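You operate a simulated robot arm through the tools that you are given. There is no shell and no other tool.

The job below is to be done with a simulated robot arm. You get a single attempt, and the scene is never put back.

TASK
Press the red block once together with the orange one.
Fine: load it square in pocket THREE while the tester is off, shut the shield, switch on, one PRESS, switch off; both stay whole; the other blocks stay on the shelf. Set down upright: what you pick out.

Only the result counts: the job must be done as asked and must still hold three seconds after the hand-in. Knocking over, shifting, dropping, spilling or breaking anything else fails it.

THE ROBOT
A 7-joint arm with a two-finger parallel gripper, fixed in place. Base frame: the origin is on the floor under the middle of its stand, x ahead of it, y to its left, z up. Units: mm, rad, N and s.
It reaches about 1479 mm from its shoulder. Its first joint turns from -2.897 to 2.897 rad. Payload 4.4 kg.
The TCP is the grasp point between the finger pads, 23 mm short of the fingertips. In the tool frame z runs along the fingers and y along their closing line. Largest opening 94 mm; finger width 38, thickness 10; the body of the gripper, 54 by 96 mm, starts 39 mm behind the TCP.
Orientation is that of the tool frame in the base frame, as [roll, pitch, yaw] about the fixed x, y, z axes, in that order (R = Rz(yaw) Ry(pitch) Rx(roll)). With the fingers straight down and closing along the base's y, the tool's x points along the base's -x, its y along +y and its z along -z.

THE INTERFACE
- The arm moves only by the tool play_rows. Its argument "rows" is one flat list of numbers, 7 for each row, row after row: the shift along the base's x, y, z in mm, then the turn, a rotation vector about the base's x, y, z in rad, then the opening, from 0 (shut) to 1 (fully open). In form: [tx, ty, tz, rx, ry, rz, jaw, tx, ty, tz, rx, ry, rz, jaw, ...]. A call has 1 to 20 rows; each row shifts and turns the commanded pose from where the row before left it. Each row takes 0.2 s and may step no farther than 50 mm and 0.15 rad from the row before; otherwise, or with a gripper value out of range, the whole call is refused. A pose out of reach is approached as far as the arm can. The call stops where the force on the tool passes 90 N (or 10 N more than at its start, if that is more) or the arm is blocked; 0.2 s more then pass. The fingers move at their own pace (about 72 mm/s each) and stop on an object; they squeeze with about 21 N. The grip force told is the motor's: it shows also when the fingers shut on nothing. Time passes only in rows, and 0.2 s behind the last, so rows that do not move let the fingers close. It gives the time, the measured TCP pose, the force on the tool (base axes), the opening and the grip force at its end, in the units of the frame above (readings bear some noise), with the torque about the TCP (base axes, N m) and any sound that the robot's microphone picked up, and new pictures: "pictures" is both (left out), scene, wrist or none.
- Cameras (640 x 400 px; columns grow to the right, rows downward): "scene" is fixed at [49.2, 503, 1300.9]; the picture's right is [-0.50, -0.87, 0.00], its down [-0.29, 0.17, -0.94] and it looks along [0.81, -0.47, -0.34] (base axes); focal length 323 px, centre (320, 200). "wrist" rides on the gripper at [86, 16, -74] in the tool frame; the picture's right is [-0.18, 0.98, 0.00], its down [-0.58, -0.11, -0.81] and it looks along [-0.79, -0.15, 0.59] (tool axes); focal length 243 px, centre (320, 200). There is no depth. A picture from a camera that has moved, and an enlarged one, comes with that camera's place and axes in the base frame and with its lens.
- enlarge(camera, box): a new picture of the part [left, top, right, bottom] of that camera's present view, enlarged. No time passes.
- close_job(): hands the job in; it is judged then, once.

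Places have to be worked out from the pictures, the camera data and where the tool is seen. Open the gripper and draw the arm clear of the work before you hand the job in, unless the task says otherwise.

The tools are called after "Call:" by a JSON object that holds its "name" and its "arguments". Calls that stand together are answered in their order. play_rows: Moves the arm, as the interface text tells. Its arguments: {"type":"object","properties":{"rows":{"type":"array"},"pictures":{"type":"string","enum":["both","scene","wrist","none"]}},"required":["rows"]} The other tools are called the same way: enlarge (camera, box) takes an enlarged picture of a part of a camera's view; close_job () hands the job in.

At the start:

```text
clock: 0.0
tcp_pos: [680.9, -162.0, 1229.3]
tcp_rot: [3.141, 0.0, -3.141]
contact_force: [0.7, -0.1, 0.0]
ft_torque: [0.02, -0.01, 0.0]
width: 94.2
finger_force: 0.0
```

scene: 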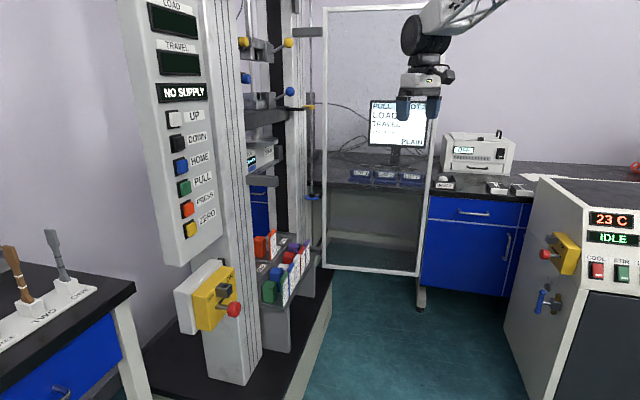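
wrist: 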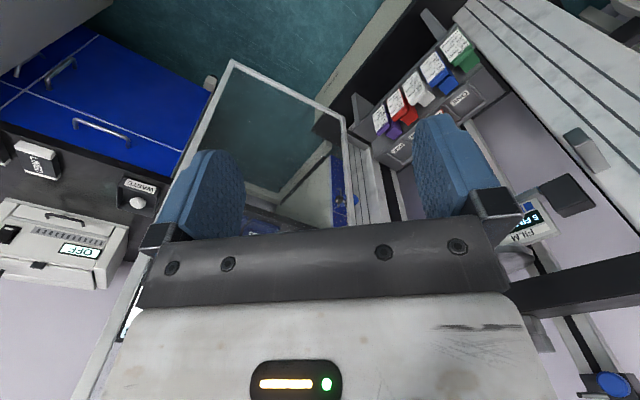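

I begin by looking closely at the tester, its panel, and the shelf of blocks before moving.

Call:
{"name": "enlarge", "arguments": {"camera": "scene", "box": [220, 200, 340, 320]}}

Call:
{"name": "enlarge", "arguments": {"camera": "scene", "box": [120, 0, 260, 140]}}

Call:
{"name": "enlarge", "arguments": {"camera": "scene", "box": [140, 100, 260, 340]}}

Call:
{"name": "enlarge", "arguments": {"camera": "scene", "box": [220, 0, 440, 200]}}

Call:
{"name": "enlarge", "arguments": {"camera": "wrist", "box": [330, 0, 530, 200]}}

Call:
{"name": "enlarge", "arguments": {"camera": "wrist", "box": [480, 100, 640, 400]}}

```text
3.33 times, centred on (280, 260) of scene
camera zoom: at [49.2, 503.0, 1300.9], right [-0.5, -0.87, 0.0], down [-0.29, 0.17, -0.94], along [0.81, -0.47, -0.34], focal length 1076 px, centre (453, 0)
```

zoom: 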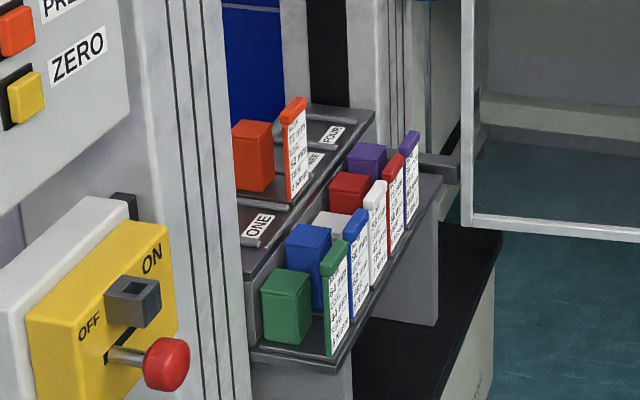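

```text
2.86 times, centred on (190, 70) of scene
camera zoom: at [49.2, 503.0, 1300.9], right [-0.5, -0.87, 0.0], down [-0.29, 0.17, -0.94], along [0.81, -0.47, -0.34], focal length 923 px, centre (691, 571)
```

zoom: 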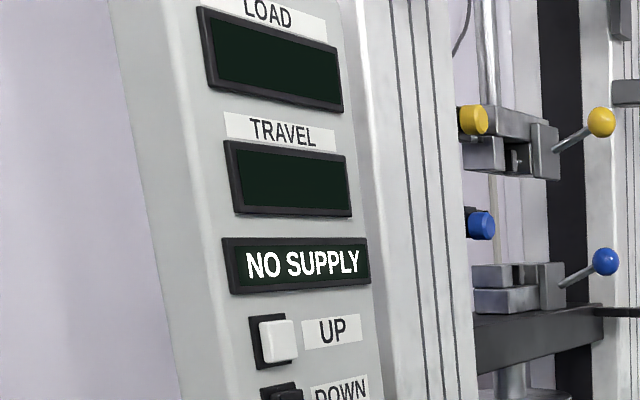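

```text
1.67 times, centred on (200, 220) of scene
camera zoom: at [49.2, 503.0, 1300.9], right [-0.5, -0.87, 0.0], down [-0.29, 0.17, -0.94], along [0.81, -0.47, -0.34], focal length 538 px, centre (520, 167)
```

zoom: 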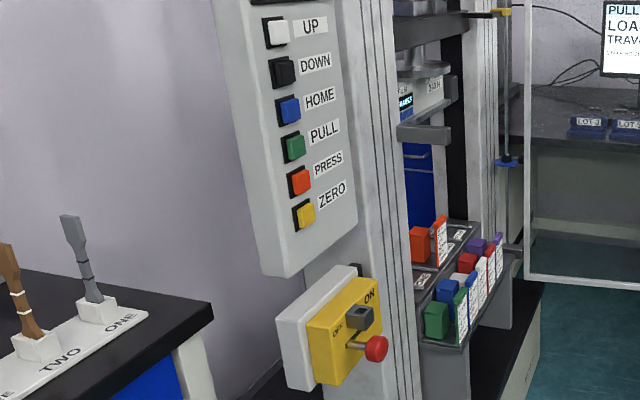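

```text
2.00 times, centred on (330, 100) of scene
camera zoom: at [49.2, 503.0, 1300.9], right [-0.5, -0.87, 0.0], down [-0.29, 0.17, -0.94], along [0.81, -0.47, -0.34], focal length 646 px, centre (300, 400)
```

zoom: 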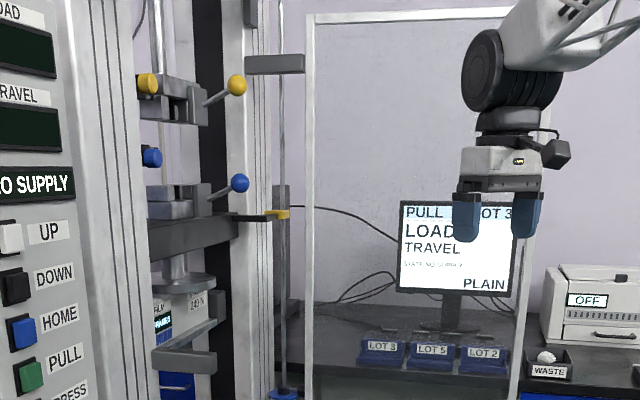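

```text
2.00 times, centred on (430, 100) of wrist
camera zoom: at [595.7, -146.9, 1303.7], right [0.18, 0.98, 0.0], down [0.58, -0.11, 0.81], along [0.79, -0.15, -0.59], focal length 485 px, centre (100, 400)
```

zoom: 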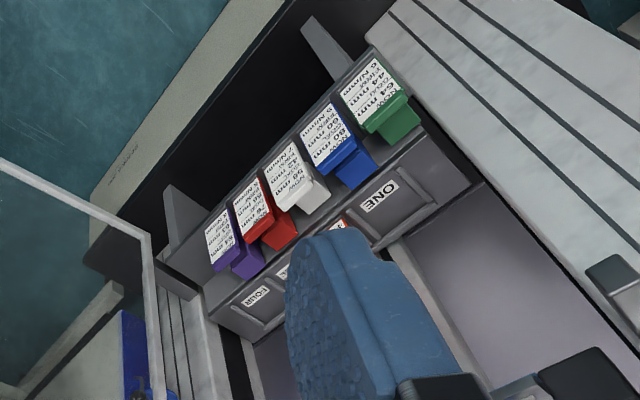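

```text
1.33 times, centred on (560, 250) of wrist
camera zoom: at [595.7, -146.9, 1303.7], right [0.18, 0.98, 0.0], down [0.58, -0.11, 0.81], along [0.79, -0.15, -0.59], focal length 324 px, centre (0, 133)
```

zoom: 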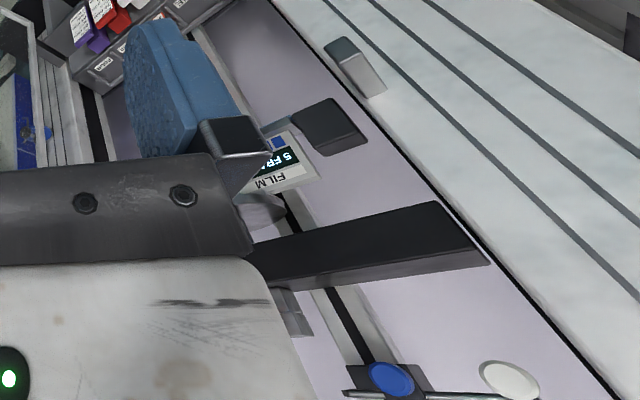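

The tester stands at about 45°: the shelf blocks run roughly from (957,180) to (1157,-12) at z≈630, with labels facing (-0.7,-0.7), and the shield hinges near (1174,-159) and is open. I turn the wrist 45° and go closer to read the labels.

Call:
{"name": "play_rows", "arguments": {"rows": [18.25, 11.2, -39.75, 0, 0, 0.0654, 1, 18.25, 11.2, -39.75, 0, 0, 0.0654, 1, 18.25, 11.2, -39.75, 0, 0, 0.0654, 1, 18.25, 11.2, -39.75, 0, 0, 0.0654, 1, 18.25, 11.2, -39.75, 0, 0, 0.0654, 1, 18.25, 11.2, -39.75, 0, 0, 0.0654, 1], "pictures": "both"}}

```text
clock: 1.4
tcp_pos: [790.8, -95.1, 993.9]
tcp_rot: [-3.141, 0.003, -2.748]
contact_force: [-0.8, 0.6, 0.1]
ft_torque: [-0.02, 0.01, 0.01]
width: 94.4
finger_force: 0.0
camera wrist: at [705.3, -113.2, 1068.3], right [-0.21, 0.98, 0.0], down [0.58, 0.12, 0.81], along [0.79, 0.17, -0.59], focal length 243 px, centre (320, 200)
```

scene: 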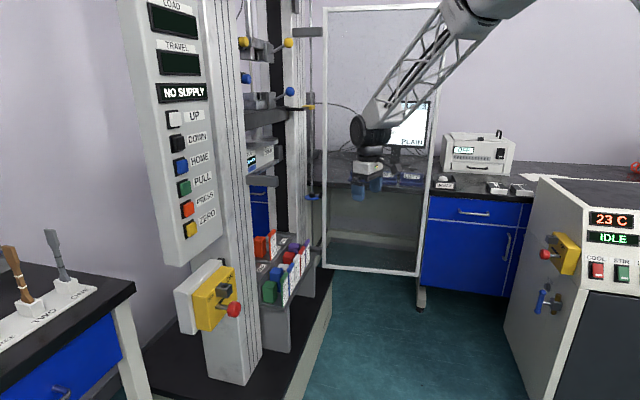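
wrist: 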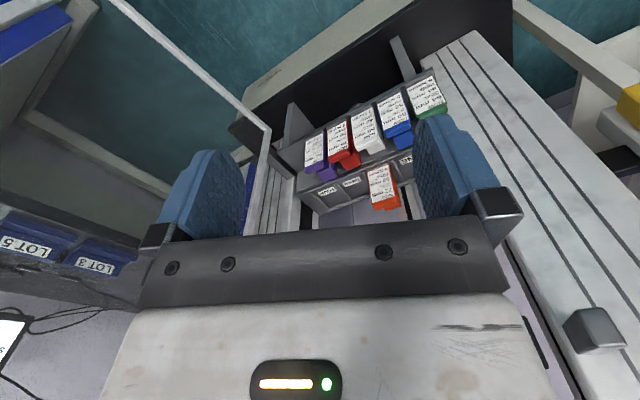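

Path is clear so far; the shelf with purple, red, white, blue, green and the orange block in a pocket behind are in view. I continue down the rest of the way to read the labels.

Call:
{"name": "play_rows", "arguments": {"rows": [16, 11.2, -39.75, 0, 0, 0.0654, 1, 16, 11.2, -39.75, 0, 0, 0.0654, 1, 16, 11.2, -39.75, 0, 0, 0.0654, 1, 16, 11.2, -39.75, 0, 0, 0.0654, 1, 16, 11.2, -39.75, 0, 0, 0.0654, 1], "pictures": "both"}}

Call:
{"name": "enlarge", "arguments": {"camera": "wrist", "box": [220, 40, 420, 240]}}

```text
clock: 2.6
tcp_pos: [868.8, -38.2, 793.0]
tcp_rot: [-3.142, -0.001, -2.421]
contact_force: [-0.2, 0.0, 0.0]
ft_torque: [0.0, 0.01, 0.0]
width: 93.9
finger_force: 0.1
camera wrist: at [794.7, -84.2, 866.0], right [-0.51, 0.86, 0.0], down [0.51, 0.3, 0.81], along [0.69, 0.41, -0.59], focal length 243 px, centre (320, 200)
```

scene: 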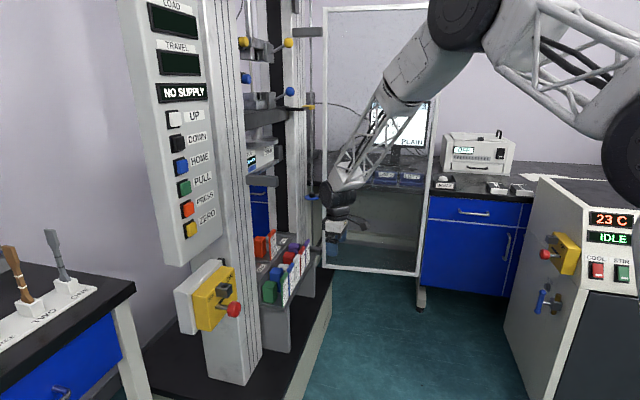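
wrist: 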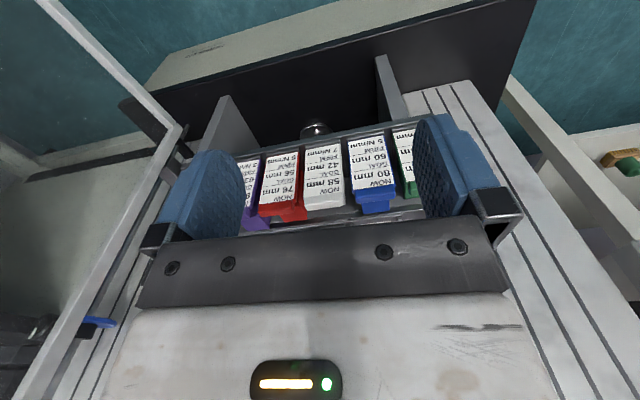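

```text
2.00 times, centred on (320, 140) of wrist
camera zoom: at [794.7, -84.2, 866.0], right [-0.51, 0.86, 0.0], down [0.51, 0.3, 0.81], along [0.69, 0.41, -0.59], focal length 485 px, centre (320, 320)
```

zoom: 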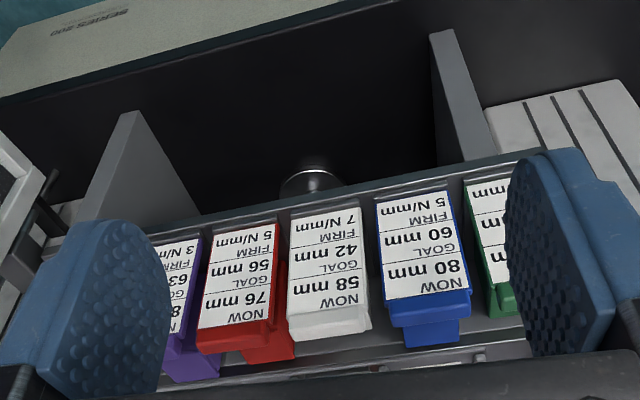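

Red label reads NOW 76, GOAL 56, FIRM 5 N/mm. I raise the hand to see the block tops, the pockets and the orange block's label.

Call:
{"name": "play_rows", "arguments": {"rows": [0, 0, 40, 0, 0, 0.036, 1, 0, 0, 40, 0, 0, 0, 1, 0, 0, 40, 0, 0, 0, 1], "pictures": "wrist"}}

Call:
{"name": "enlarge", "arguments": {"camera": "wrist", "box": [220, 60, 440, 240]}}

```text
clock: 3.4
tcp_pos: [869.4, -39.6, 910.6]
tcp_rot: [3.14, -0.002, -2.387]
contact_force: [-0.3, -0.3, -0.4]
ft_torque: [0.01, -0.04, 0.03]
width: 94.0
finger_force: 0.0
camera wrist: at [796.9, -88.9, 983.9], right [-0.54, 0.84, 0.0], down [0.5, 0.32, 0.81], along [0.68, 0.44, -0.59], focal length 243 px, centre (320, 200)
```

wrist: 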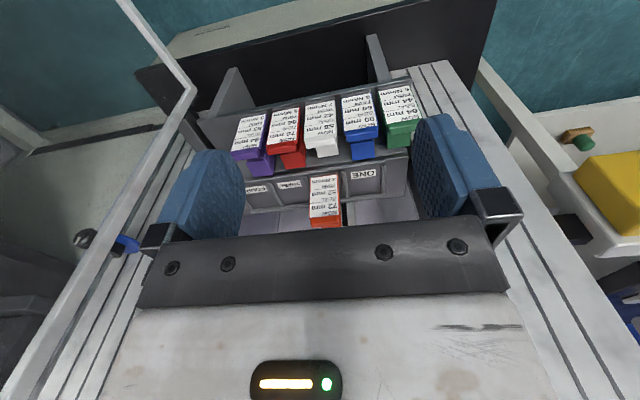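

```text
2.22 times, centred on (330, 150) of wrist
camera zoom: at [796.9, -88.9, 983.9], right [-0.54, 0.84, 0.0], down [0.5, 0.32, 0.81], along [0.68, 0.44, -0.59], focal length 539 px, centre (298, 311)
```

zoom: 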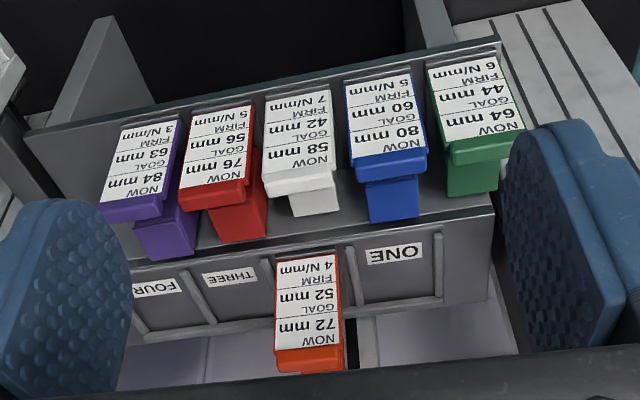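

Orange (in pocket TWO) reads NOW 72, GOAL 52, FIRM 4. The enlargements are sharp, so I zoom further on the red block, the pockets and other parts.

Call:
{"name": "enlarge", "arguments": {"camera": "scene", "box": [264, 226, 314, 286]}}

Call:
{"name": "enlarge", "arguments": {"camera": "scene", "box": [250, 210, 300, 250]}}

Call:
{"name": "enlarge", "arguments": {"camera": "wrist", "box": [230, 90, 330, 190]}}

Call:
{"name": "enlarge", "arguments": {"camera": "wrist", "box": [240, 160, 420, 240]}}

Call:
{"name": "enlarge", "arguments": {"camera": "scene", "box": [180, 250, 260, 340]}}

Call:
{"name": "enlarge", "arguments": {"camera": "scene", "box": [240, 100, 340, 210]}}

Call:
{"name": "enlarge", "arguments": {"camera": "scene", "box": [340, 80, 450, 160]}}

Call:
{"name": "enlarge", "arguments": {"camera": "wrist", "box": [0, 200, 150, 300]}}

```text
6.67 times, centred on (289, 256) of scene
camera zoom: at [49.2, 503.0, 1300.9], right [-0.5, -0.87, 0.0], down [-0.29, 0.17, -0.94], along [0.81, -0.47, -0.34], focal length 2153 px, centre (527, -173)
```

zoom: 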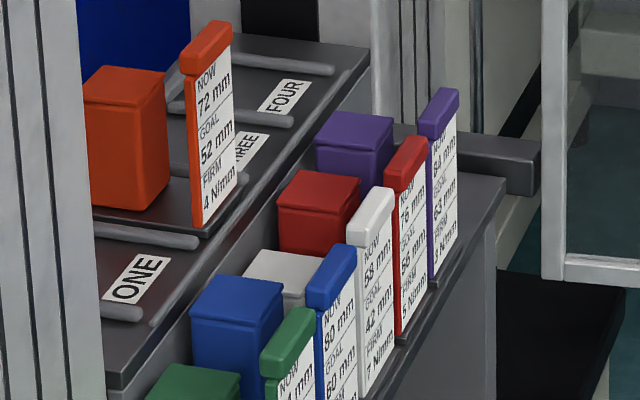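

```text
10.00 times, centred on (275, 230) of scene
camera zoom: at [49.2, 503.0, 1300.9], right [-0.5, -0.87, 0.0], down [-0.29, 0.17, -0.94], along [0.81, -0.47, -0.34], focal length 3230 px, centre (770, -100)
```

zoom: 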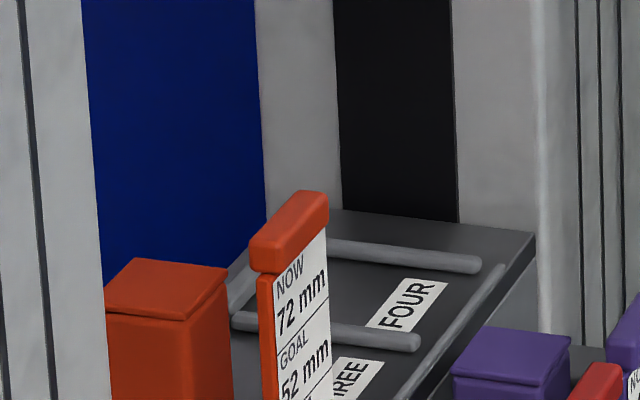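

```text
4.00 times, centred on (280, 140) of wrist
camera zoom: at [796.9, -88.9, 983.9], right [-0.54, 0.84, 0.0], down [0.5, 0.32, 0.81], along [0.68, 0.44, -0.59], focal length 970 px, centre (480, 440)
```

zoom: 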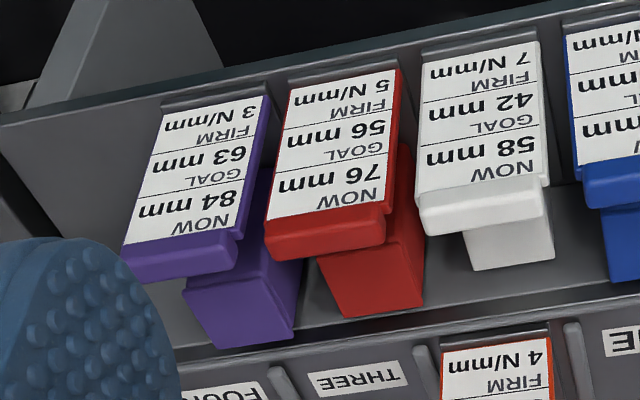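

```text
3.56 times, centred on (330, 200) of wrist
camera zoom: at [796.9, -88.9, 983.9], right [-0.54, 0.84, 0.0], down [0.5, 0.32, 0.81], along [0.68, 0.44, -0.59], focal length 863 px, centre (284, 200)
```

zoom: 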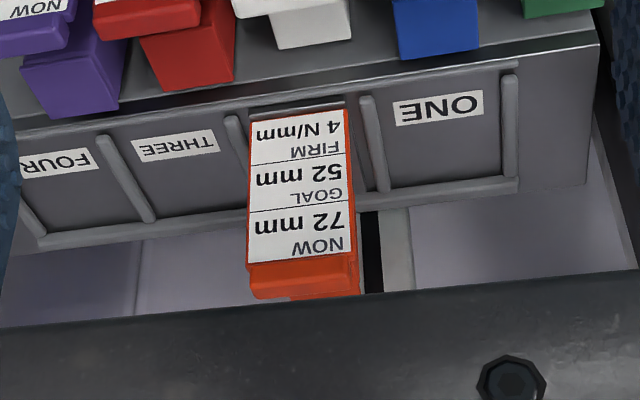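

```text
4.44 times, centred on (220, 295) of scene
camera zoom: at [49.2, 503.0, 1300.9], right [-0.5, -0.87, 0.0], down [-0.29, 0.17, -0.94], along [0.81, -0.47, -0.34], focal length 1435 px, centre (764, -222)
```

zoom: 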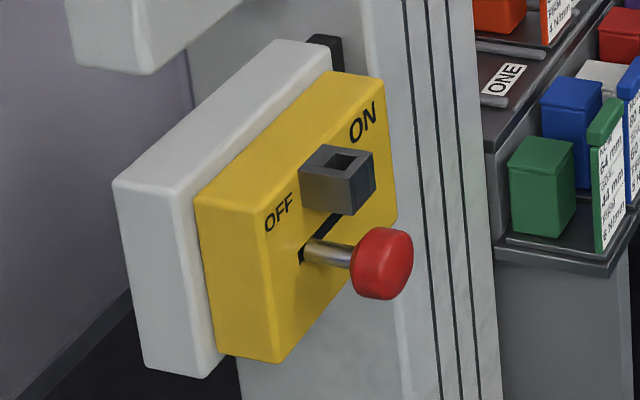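

```text
3.64 times, centred on (290, 155) of scene
camera zoom: at [49.2, 503.0, 1300.9], right [-0.5, -0.87, 0.0], down [-0.29, 0.17, -0.94], along [0.81, -0.47, -0.34], focal length 1174 px, centre (429, 364)
```

zoom: 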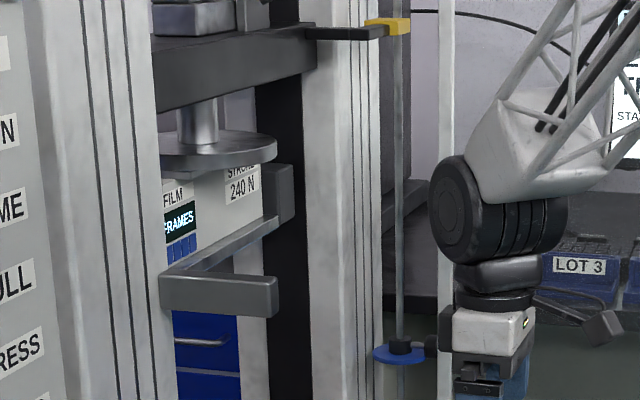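

```text
5.00 times, centred on (395, 120) of scene
camera zoom: at [49.2, 503.0, 1300.9], right [-0.5, -0.87, 0.0], down [-0.29, 0.17, -0.94], along [0.81, -0.47, -0.34], focal length 1615 px, centre (-55, 600)
```

zoom: 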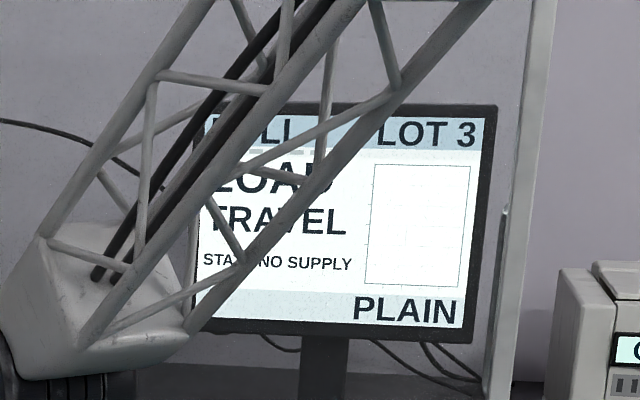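

```text
4.00 times, centred on (75, 250) of wrist
camera zoom: at [796.9, -88.9, 983.9], right [-0.54, 0.84, 0.0], down [0.5, 0.32, 0.81], along [0.68, 0.44, -0.59], focal length 970 px, centre (1300, 0)
```

zoom: 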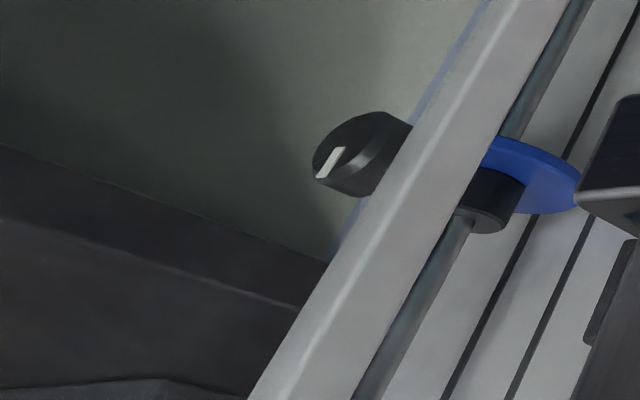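

There is a plate near the press head reading "STRO… 240 N". I zoom in on that and on the lower space between the columns.

Call:
{"name": "enlarge", "arguments": {"camera": "scene", "box": [240, 140, 280, 180]}}

Call:
{"name": "enlarge", "arguments": {"camera": "scene", "box": [225, 100, 325, 200]}}

Call:
{"name": "enlarge", "arguments": {"camera": "scene", "box": [225, 0, 325, 100]}}

Call:
{"name": "enlarge", "arguments": {"camera": "wrist", "box": [240, 160, 340, 240]}}

```text
10.00 times, centred on (260, 160) of scene
camera zoom: at [49.2, 503.0, 1300.9], right [-0.5, -0.87, 0.0], down [-0.29, 0.17, -0.94], along [0.81, -0.47, -0.34], focal length 3230 px, centre (920, 600)
```

zoom: 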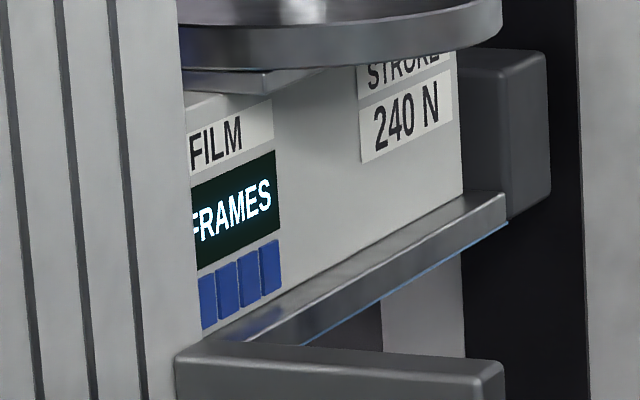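

```text
4.00 times, centred on (275, 150) of scene
camera zoom: at [49.2, 503.0, 1300.9], right [-0.5, -0.87, 0.0], down [-0.29, 0.17, -0.94], along [0.81, -0.47, -0.34], focal length 1292 px, centre (500, 400)
```

zoom: 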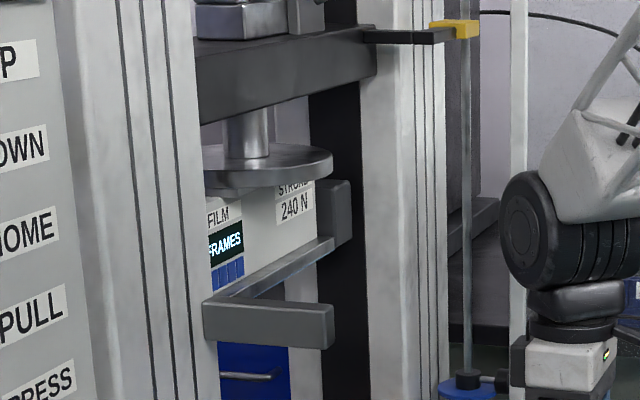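

```text
4.00 times, centred on (275, 50) of scene
camera zoom: at [49.2, 503.0, 1300.9], right [-0.5, -0.87, 0.0], down [-0.29, 0.17, -0.94], along [0.81, -0.47, -0.34], focal length 1292 px, centre (500, 800)
```

zoom: 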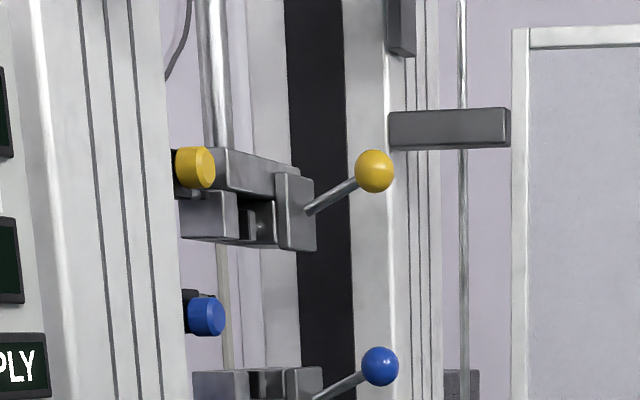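

```text
5.00 times, centred on (290, 200) of wrist
camera zoom: at [796.9, -88.9, 983.9], right [-0.54, 0.84, 0.0], down [0.5, 0.32, 0.81], along [0.68, 0.44, -0.59], focal length 1213 px, centre (470, 200)
```

zoom: 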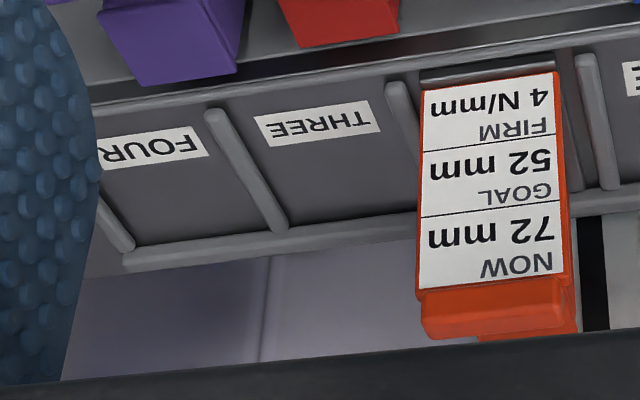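

The plate says STROKE 240 N, so red and orange will share the load. I take tight zooms of the red block and pocket THREE from both cameras to measure them.

Call:
{"name": "enlarge", "arguments": {"camera": "scene", "box": [278, 242, 310, 282]}}

Call:
{"name": "enlarge", "arguments": {"camera": "scene", "box": [250, 228, 282, 268]}}

Call:
{"name": "enlarge", "arguments": {"camera": "wrist", "box": [250, 100, 320, 180]}}

```text
10.00 times, centred on (294, 262) of scene
camera zoom: at [49.2, 503.0, 1300.9], right [-0.5, -0.87, 0.0], down [-0.29, 0.17, -0.94], along [0.81, -0.47, -0.34], focal length 3230 px, centre (580, -420)
```

zoom: 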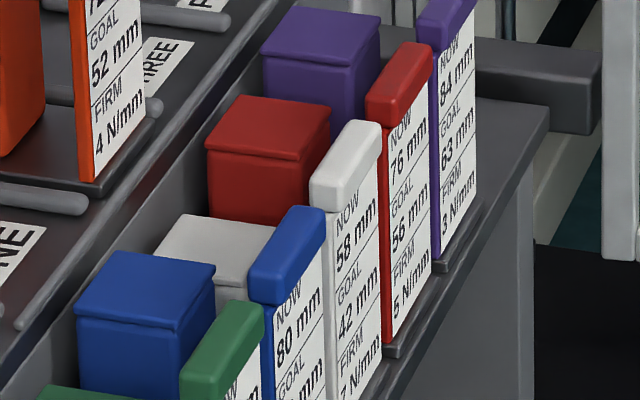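

```text
10.00 times, centred on (266, 248) of scene
camera zoom: at [49.2, 503.0, 1300.9], right [-0.5, -0.87, 0.0], down [-0.29, 0.17, -0.94], along [0.81, -0.47, -0.34], focal length 3230 px, centre (860, -280)
```

zoom: 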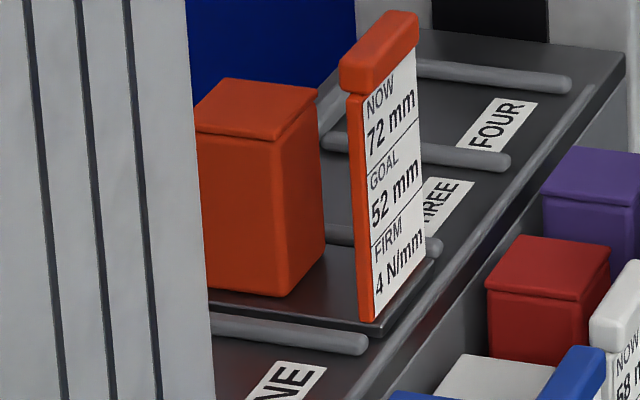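

```text
5.00 times, centred on (285, 140) of wrist
camera zoom: at [796.9, -88.9, 983.9], right [-0.54, 0.84, 0.0], down [0.5, 0.32, 0.81], along [0.68, 0.44, -0.59], focal length 1213 px, centre (495, 500)
```

zoom: 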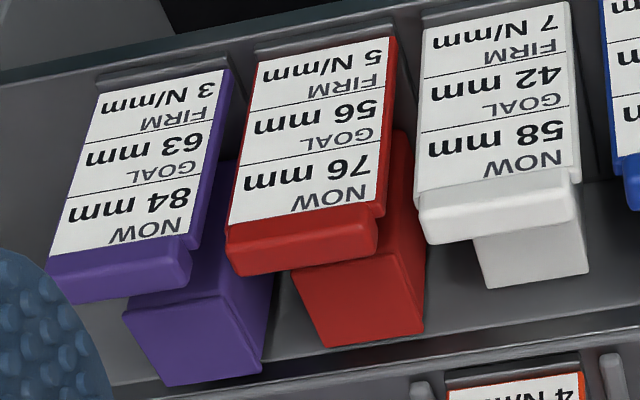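

I now have rough geometry: the red tag's front is about at (1050,2) with its label top at z≈677, the block bodies are 40 mm wide and 35–75 mm behind the tags, and pocket bases sit about 95 mm higher. I back off and tilt the hand up to see the tester's middle, the platen and the shield catch from the front.

Call:
{"name": "play_rows", "arguments": {"rows": [0, 0, 0, 0, 0, 0.031, 1, -14, -14, 8, 0.089, -0.089, 0, 1, -14, -14, 8, 0.089, -0.089, 0, 1, -14, -14, 8, 0.089, -0.089, 0, 1, -14, -14, 8, 0.089, -0.089, 0, 1, -14, -14, 8, 0.089, -0.089, 0, 1], "pictures": "both"}}

```text
clock: 4.8
tcp_pos: [800.1, -111.2, 952.3]
tcp_rot: [-3.14, 0.632, -2.353]
contact_force: [-0.2, -0.4, 0.0]
ft_torque: [-0.01, 0.01, -0.01]
width: 94.0
finger_force: 0.1
camera wrist: at [708.7, -180.6, 960.1], right [-0.59, 0.8, 0.11], down [0.07, -0.08, 0.99], along [0.8, 0.6, -0.01], focal length 243 px, centre (320, 200)
```

scene: 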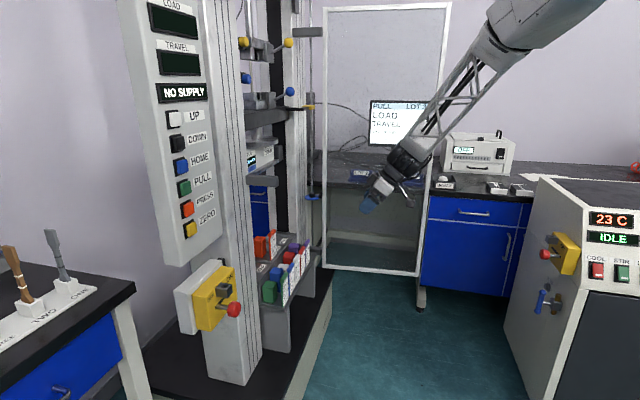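
wrist: 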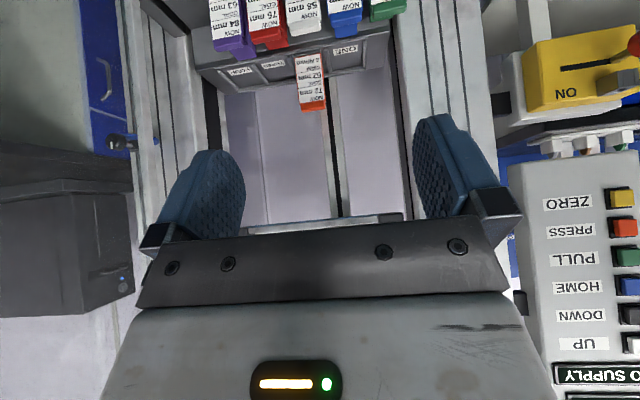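

The frontal view shows the pockets, the open space above them and the control panel. I zoom in on the pockets, the switch box, and the panel.

Call:
{"name": "enlarge", "arguments": {"camera": "wrist", "box": [180, 0, 420, 130]}}

Call:
{"name": "enlarge", "arguments": {"camera": "wrist", "box": [490, 0, 640, 180]}}

Call:
{"name": "enlarge", "arguments": {"camera": "wrist", "box": [500, 180, 640, 400]}}

Call:
{"name": "enlarge", "arguments": {"camera": "wrist", "box": [0, 80, 200, 240]}}

Call:
{"name": "enlarge", "arguments": {"camera": "scene", "box": [300, 0, 460, 100]}}

Call:
{"name": "enlarge", "arguments": {"camera": "scene", "box": [300, 90, 460, 290]}}

```text
2.67 times, centred on (300, 65) of wrist
camera zoom: at [708.7, -180.6, 960.1], right [-0.59, 0.8, 0.11], down [0.07, -0.08, 0.99], along [0.8, 0.6, -0.01], focal length 647 px, centre (373, 560)
```

zoom: 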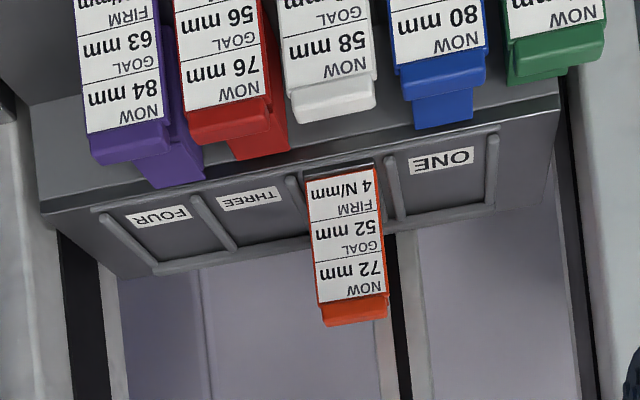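

```text
2.22 times, centred on (565, 90) of wrist
camera zoom: at [708.7, -180.6, 960.1], right [-0.59, 0.8, 0.11], down [0.07, -0.08, 0.99], along [0.8, 0.6, -0.01], focal length 539 px, centre (-224, 444)
```

zoom: 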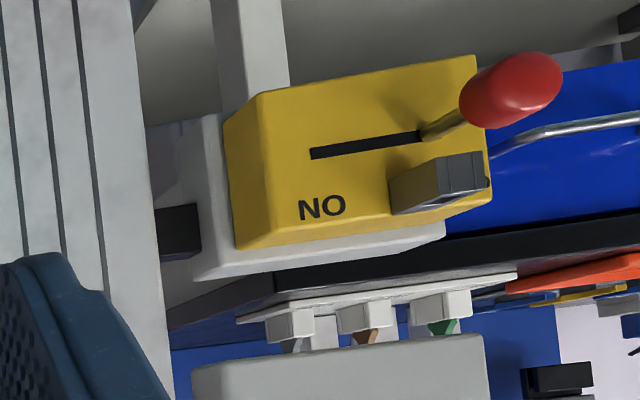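

```text
1.82 times, centred on (570, 290) of wrist
camera zoom: at [708.7, -180.6, 960.1], right [-0.59, 0.8, 0.11], down [0.07, -0.08, 0.99], along [0.8, 0.6, -0.01], focal length 441 px, centre (-134, 36)
```

zoom: 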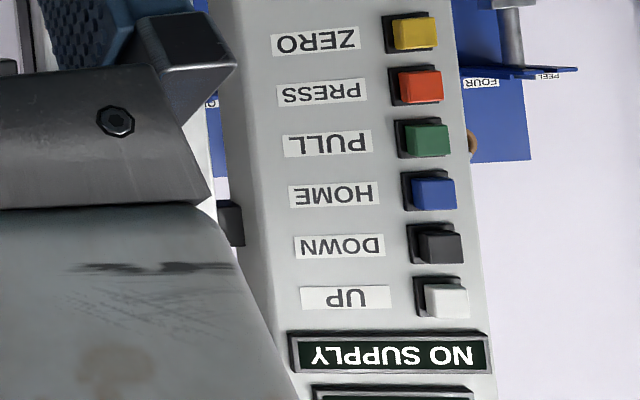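

```text
2.50 times, centred on (100, 160) of wrist
camera zoom: at [708.7, -180.6, 960.1], right [-0.59, 0.8, 0.11], down [0.07, -0.08, 0.99], along [0.8, 0.6, -0.01], focal length 606 px, centre (870, 300)
```

zoom: 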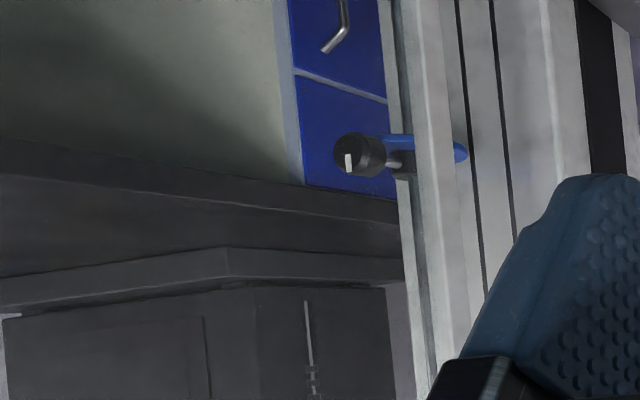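

```text
4.00 times, centred on (380, 50) of scene
camera zoom: at [49.2, 503.0, 1300.9], right [-0.5, -0.87, 0.0], down [-0.29, 0.17, -0.94], along [0.81, -0.47, -0.34], focal length 1292 px, centre (80, 800)
```

zoom: 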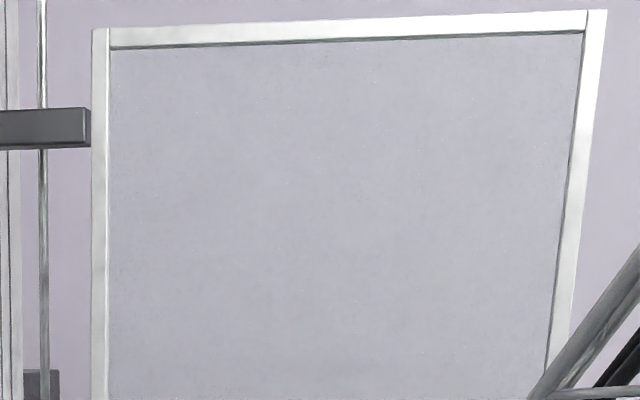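

```text
2.00 times, centred on (380, 190) of scene
camera zoom: at [49.2, 503.0, 1300.9], right [-0.5, -0.87, 0.0], down [-0.29, 0.17, -0.94], along [0.81, -0.47, -0.34], focal length 646 px, centre (200, 220)
```

zoom: 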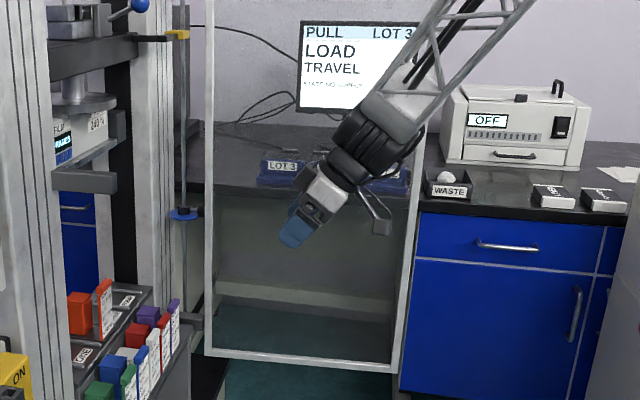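

No handle is visible on the shield, so its frame will be pushed from outside later. For the block I plan to take the tag's cap with the fingers closing front-to-back. I straighten the hand and turn it so the closing line runs along the depth, ending above the red tag.

Call:
{"name": "play_rows", "arguments": {"rows": [20, 10, 0, -0.0893, 0.0893, 0, 1, 20, 10, 0, -0.0893, 0.0893, 0, 1, 20, 10, 0, -0.0893, 0.0893, 0, 1, 20, 10, 0, -0.0893, 0.0893, 0, 1, 20, 10, 0, -0.0893, 0.0893, 0, 1, 8, 0, -8, 0, 0, -0.142, 0.5, 8, 0, -8, 0, 0, -0.142, 0.5, 8, 0, -8, 0, 0, -0.142, 0.5, 8, 0, -8, 0, 0, -0.142, 0.5, 8, 0, -8, 0, 0, -0.142, 0.5, 8, 0, -8, 0, 0, -0.142, 0.5, 8, 0, -8, 0, 0, -0.142, 0.4, 8, 0, -8, 0, 0, -0.142, 0.4, 8, 0, -8, 0, 0, -0.142, 0.4, 8, 0, -8, 0, 0, -0.142, 0.4, 8, 0, -8, 0, 0, -0.142, 0.4], "pictures": "both"}}

```text
clock: 8.2
tcp_pos: [989.2, -59.3, 864.7]
tcp_rot: [-3.141, -0.001, 2.365]
contact_force: [-1.1, 0.4, 0.9]
ft_torque: [0.01, -0.01, -0.01]
width: 37.5
finger_force: 0.1
camera wrist: at [939.7, 13.1, 938.7], right [0.82, 0.57, 0.0], down [0.34, -0.49, 0.81], along [0.46, -0.66, -0.59], focal length 243 px, centre (320, 200)
```

scene: 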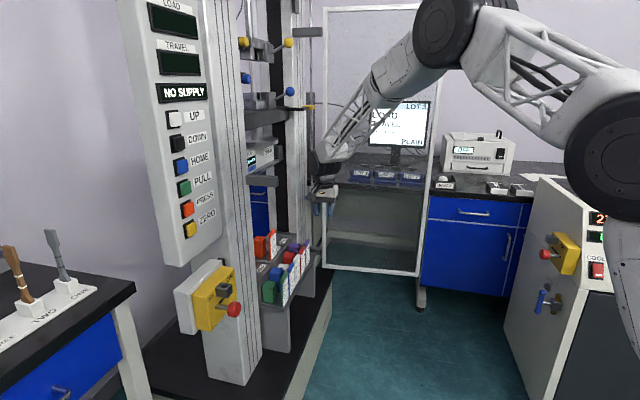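
wrist: 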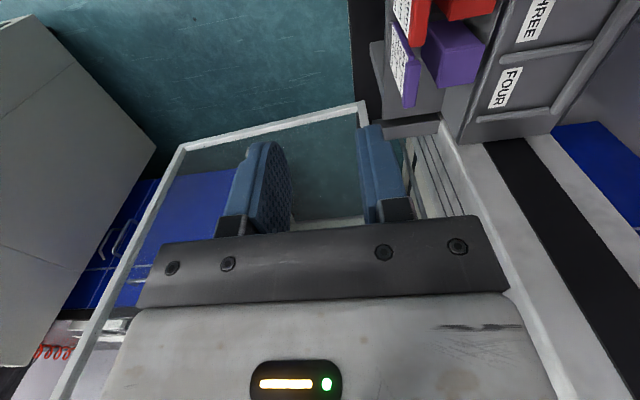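

The hand is turned; tag edges show at upper right. I move in over the red tag, staying about 100 mm above it, and look again.

Call:
{"name": "play_rows", "arguments": {"rows": [16, 15.6, -10, 0, 0, -0.009, 0.32, 16, 15.6, -10, 0, 0, 0, 0.32, 16, 15.6, -10, 0, 0, 0, 0.32, 16, 15.6, -10, 0, 0, 0, 0.32], "pictures": "both"}}

Call:
{"name": "enlarge", "arguments": {"camera": "wrist", "box": [230, 40, 470, 230]}}

Call:
{"name": "enlarge", "arguments": {"camera": "scene", "box": [260, 180, 350, 280]}}

```text
clock: 9.2
tcp_pos: [1053.6, 3.6, 826.1]
tcp_rot: [-3.14, -0.001, 2.356]
contact_force: [-0.4, 0.3, -0.4]
ft_torque: [-0.01, -0.01, 0.01]
width: 30.2
finger_force: 0.1
camera wrist: at [1004.9, 75.2, 899.2], right [0.82, 0.57, 0.0], down [0.33, -0.49, 0.81], along [0.46, -0.66, -0.59], focal length 243 px, centre (320, 200)
```

scene: 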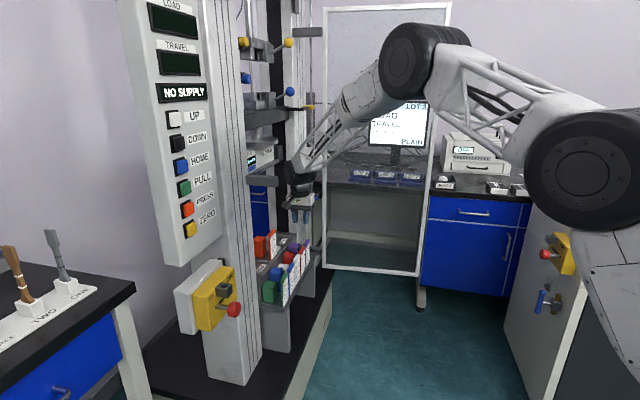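
wrist: 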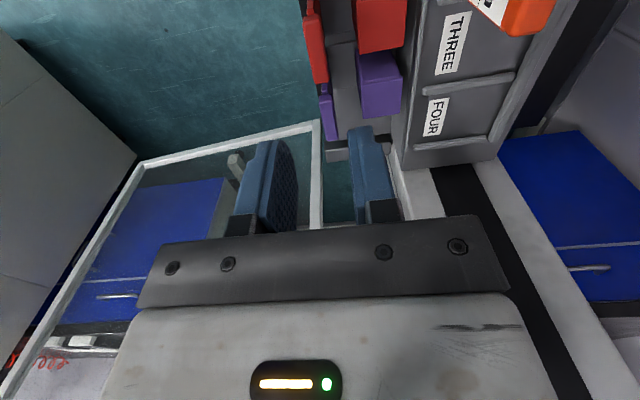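

```text
2.11 times, centred on (350, 135) of wrist
camera zoom: at [1004.9, 75.2, 899.2], right [0.82, 0.57, 0.0], down [0.33, -0.49, 0.81], along [0.46, -0.66, -0.59], focal length 511 px, centre (257, 337)
```

zoom: 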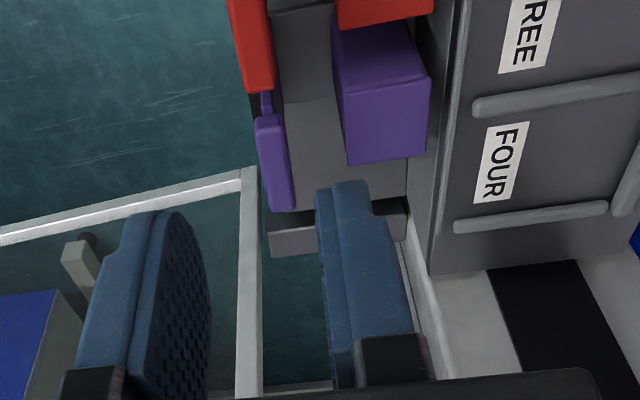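

```text
4.00 times, centred on (305, 230) of scene
camera zoom: at [49.2, 503.0, 1300.9], right [-0.5, -0.87, 0.0], down [-0.29, 0.17, -0.94], along [0.81, -0.47, -0.34], focal length 1292 px, centre (380, 80)
```

zoom: 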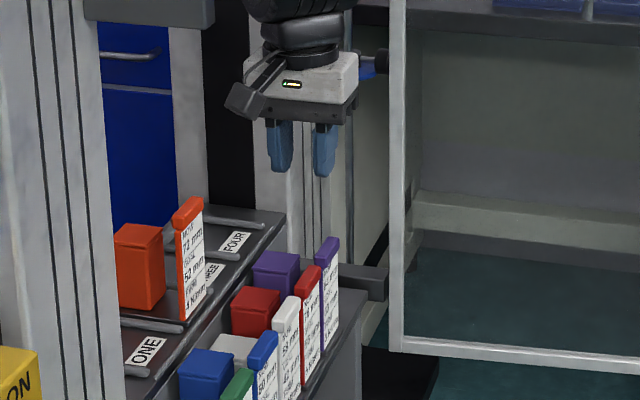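

From this view the red cap lies within about 2–3 mm of the TCP in both directions. I make that small correction, narrow the opening, go down to just above the cap and check again.

Call:
{"name": "play_rows", "arguments": {"rows": [-2.7, -0.9, -24, 0, 0, 0, 0.27, 0, 0, -24, 0, 0, 0, 0.27, 0, 0, -24, 0, 0, 0, 0.27, 0, 0, -20, 0, 0, 0, 0.27], "pictures": "both"}}

Call:
{"name": "enlarge", "arguments": {"camera": "wrist", "box": [220, 60, 420, 240]}}

Call:
{"name": "enlarge", "arguments": {"camera": "scene", "box": [270, 200, 330, 270]}}

```text
clock: 10.2
tcp_pos: [1049.5, 2.7, 732.3]
tcp_rot: [3.141, -0.001, 2.356]
contact_force: [-1.8, -0.4, 0.1]
ft_torque: [0.0, 0.01, -0.02]
width: 25.3
finger_force: 0.0
camera wrist: at [1001.0, 75.2, 806.4], right [0.82, 0.57, 0.0], down [0.34, -0.49, 0.81], along [0.46, -0.66, -0.59], focal length 243 px, centre (320, 200)
```

scene: 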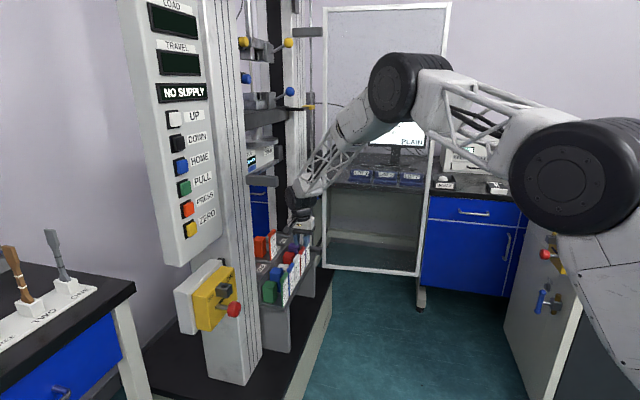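
wrist: 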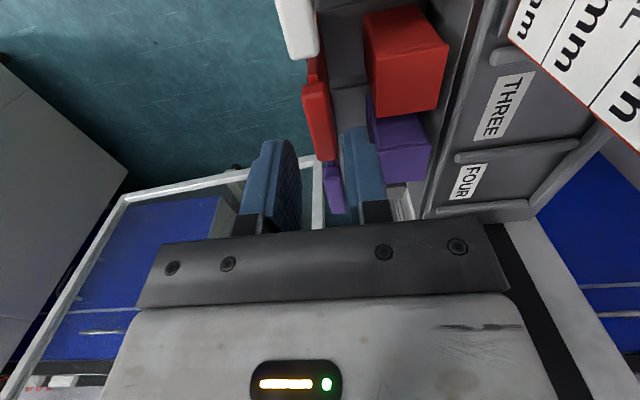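

```text
2.22 times, centred on (320, 150) of wrist
camera zoom: at [1001.0, 75.2, 806.4], right [0.82, 0.57, 0.0], down [0.34, -0.49, 0.81], along [0.46, -0.66, -0.59], focal length 539 px, centre (320, 311)
```

zoom: 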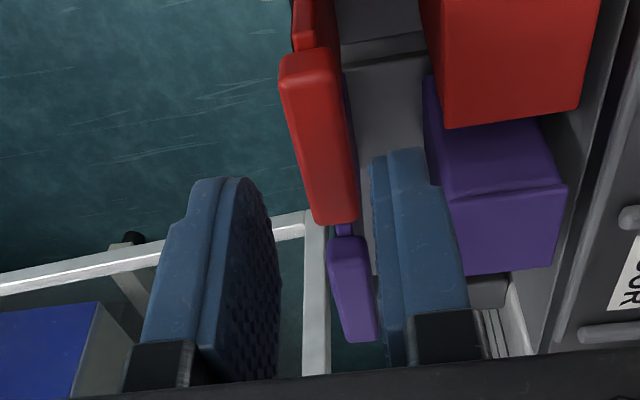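

```text
5.71 times, centred on (300, 235) of scene
camera zoom: at [49.2, 503.0, 1300.9], right [-0.5, -0.87, 0.0], down [-0.29, 0.17, -0.94], along [0.81, -0.47, -0.34], focal length 1845 px, centre (434, 0)
```

zoom: 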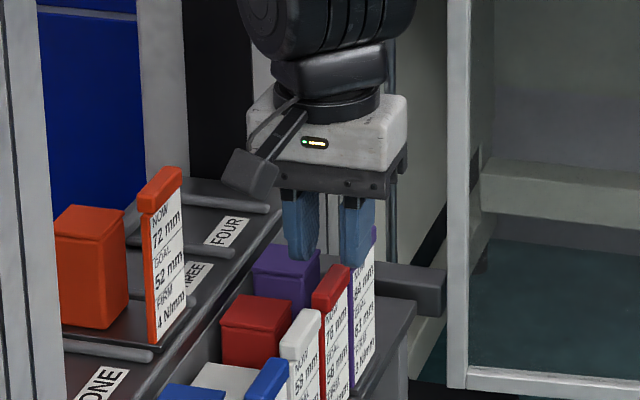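

The cap measures ~50 × 11 mm and sits centred between the fingers within about 2 mm. I descend to straddle it at cap height (TCP z≈684).

Call:
{"name": "play_rows", "arguments": {"rows": [0.7, -0.7, -16, 0, 0, 0, 0.27, 0.7, -0.7, -16, 0, 0, 0, 0.27, 0, 0, -16, 0, 0, 0, 0.27], "pictures": "both"}}

Call:
{"name": "enlarge", "arguments": {"camera": "wrist", "box": [220, 0, 460, 240]}}

Call:
{"name": "enlarge", "arguments": {"camera": "scene", "box": [275, 215, 325, 275]}}

```text
clock: 11.0
tcp_pos: [1051.2, 0.9, 684.2]
tcp_rot: [-3.141, 0.0, 2.358]
contact_force: [0.1, 0.0, -0.1]
ft_torque: [0.0, 0.01, -0.04]
width: 25.4
finger_force: 0.0
camera wrist: at [1002.5, 73.2, 758.7], right [0.82, 0.57, 0.0], down [0.34, -0.49, 0.8], along [0.46, -0.66, -0.59], focal length 243 px, centre (320, 200)
```

scene: 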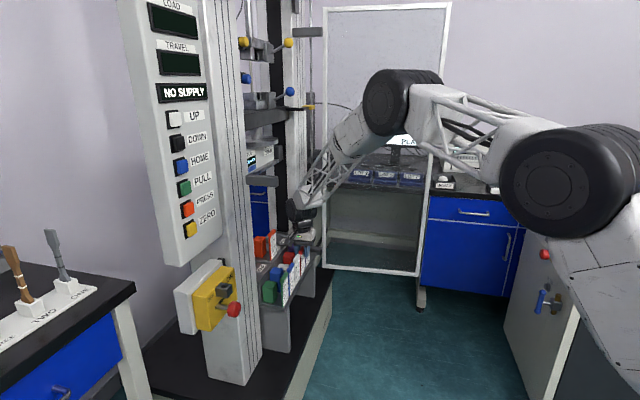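
wrist: 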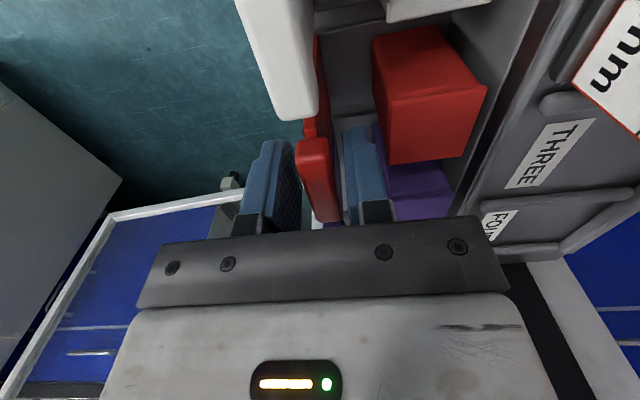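

```text
1.67 times, centred on (340, 120) of wrist
camera zoom: at [1002.5, 73.2, 758.7], right [0.82, 0.57, 0.0], down [0.34, -0.49, 0.8], along [0.46, -0.66, -0.59], focal length 404 px, centre (287, 333)
```

zoom: 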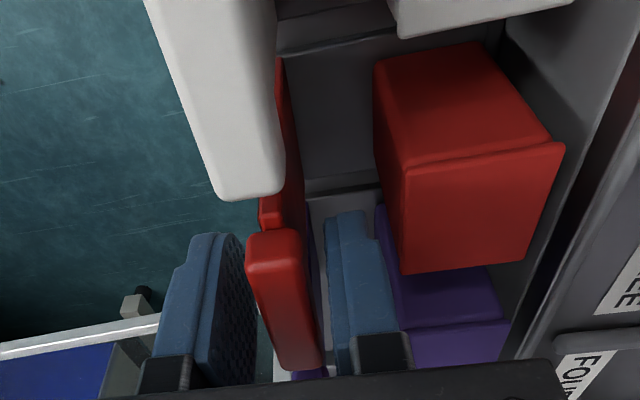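

```text
6.67 times, centred on (300, 245) of scene
camera zoom: at [49.2, 503.0, 1300.9], right [-0.5, -0.87, 0.0], down [-0.29, 0.17, -0.94], along [0.81, -0.47, -0.34], focal length 2153 px, centre (453, -100)
```

zoom: 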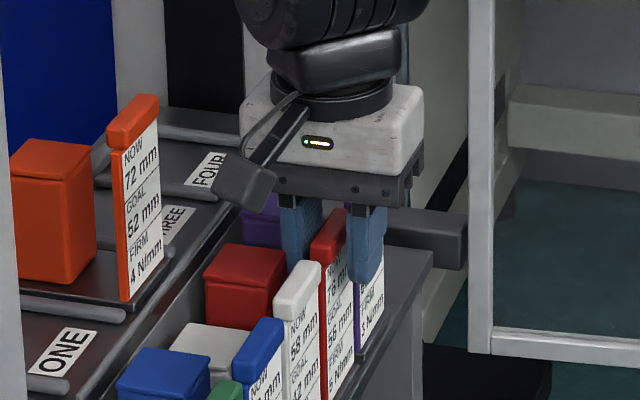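

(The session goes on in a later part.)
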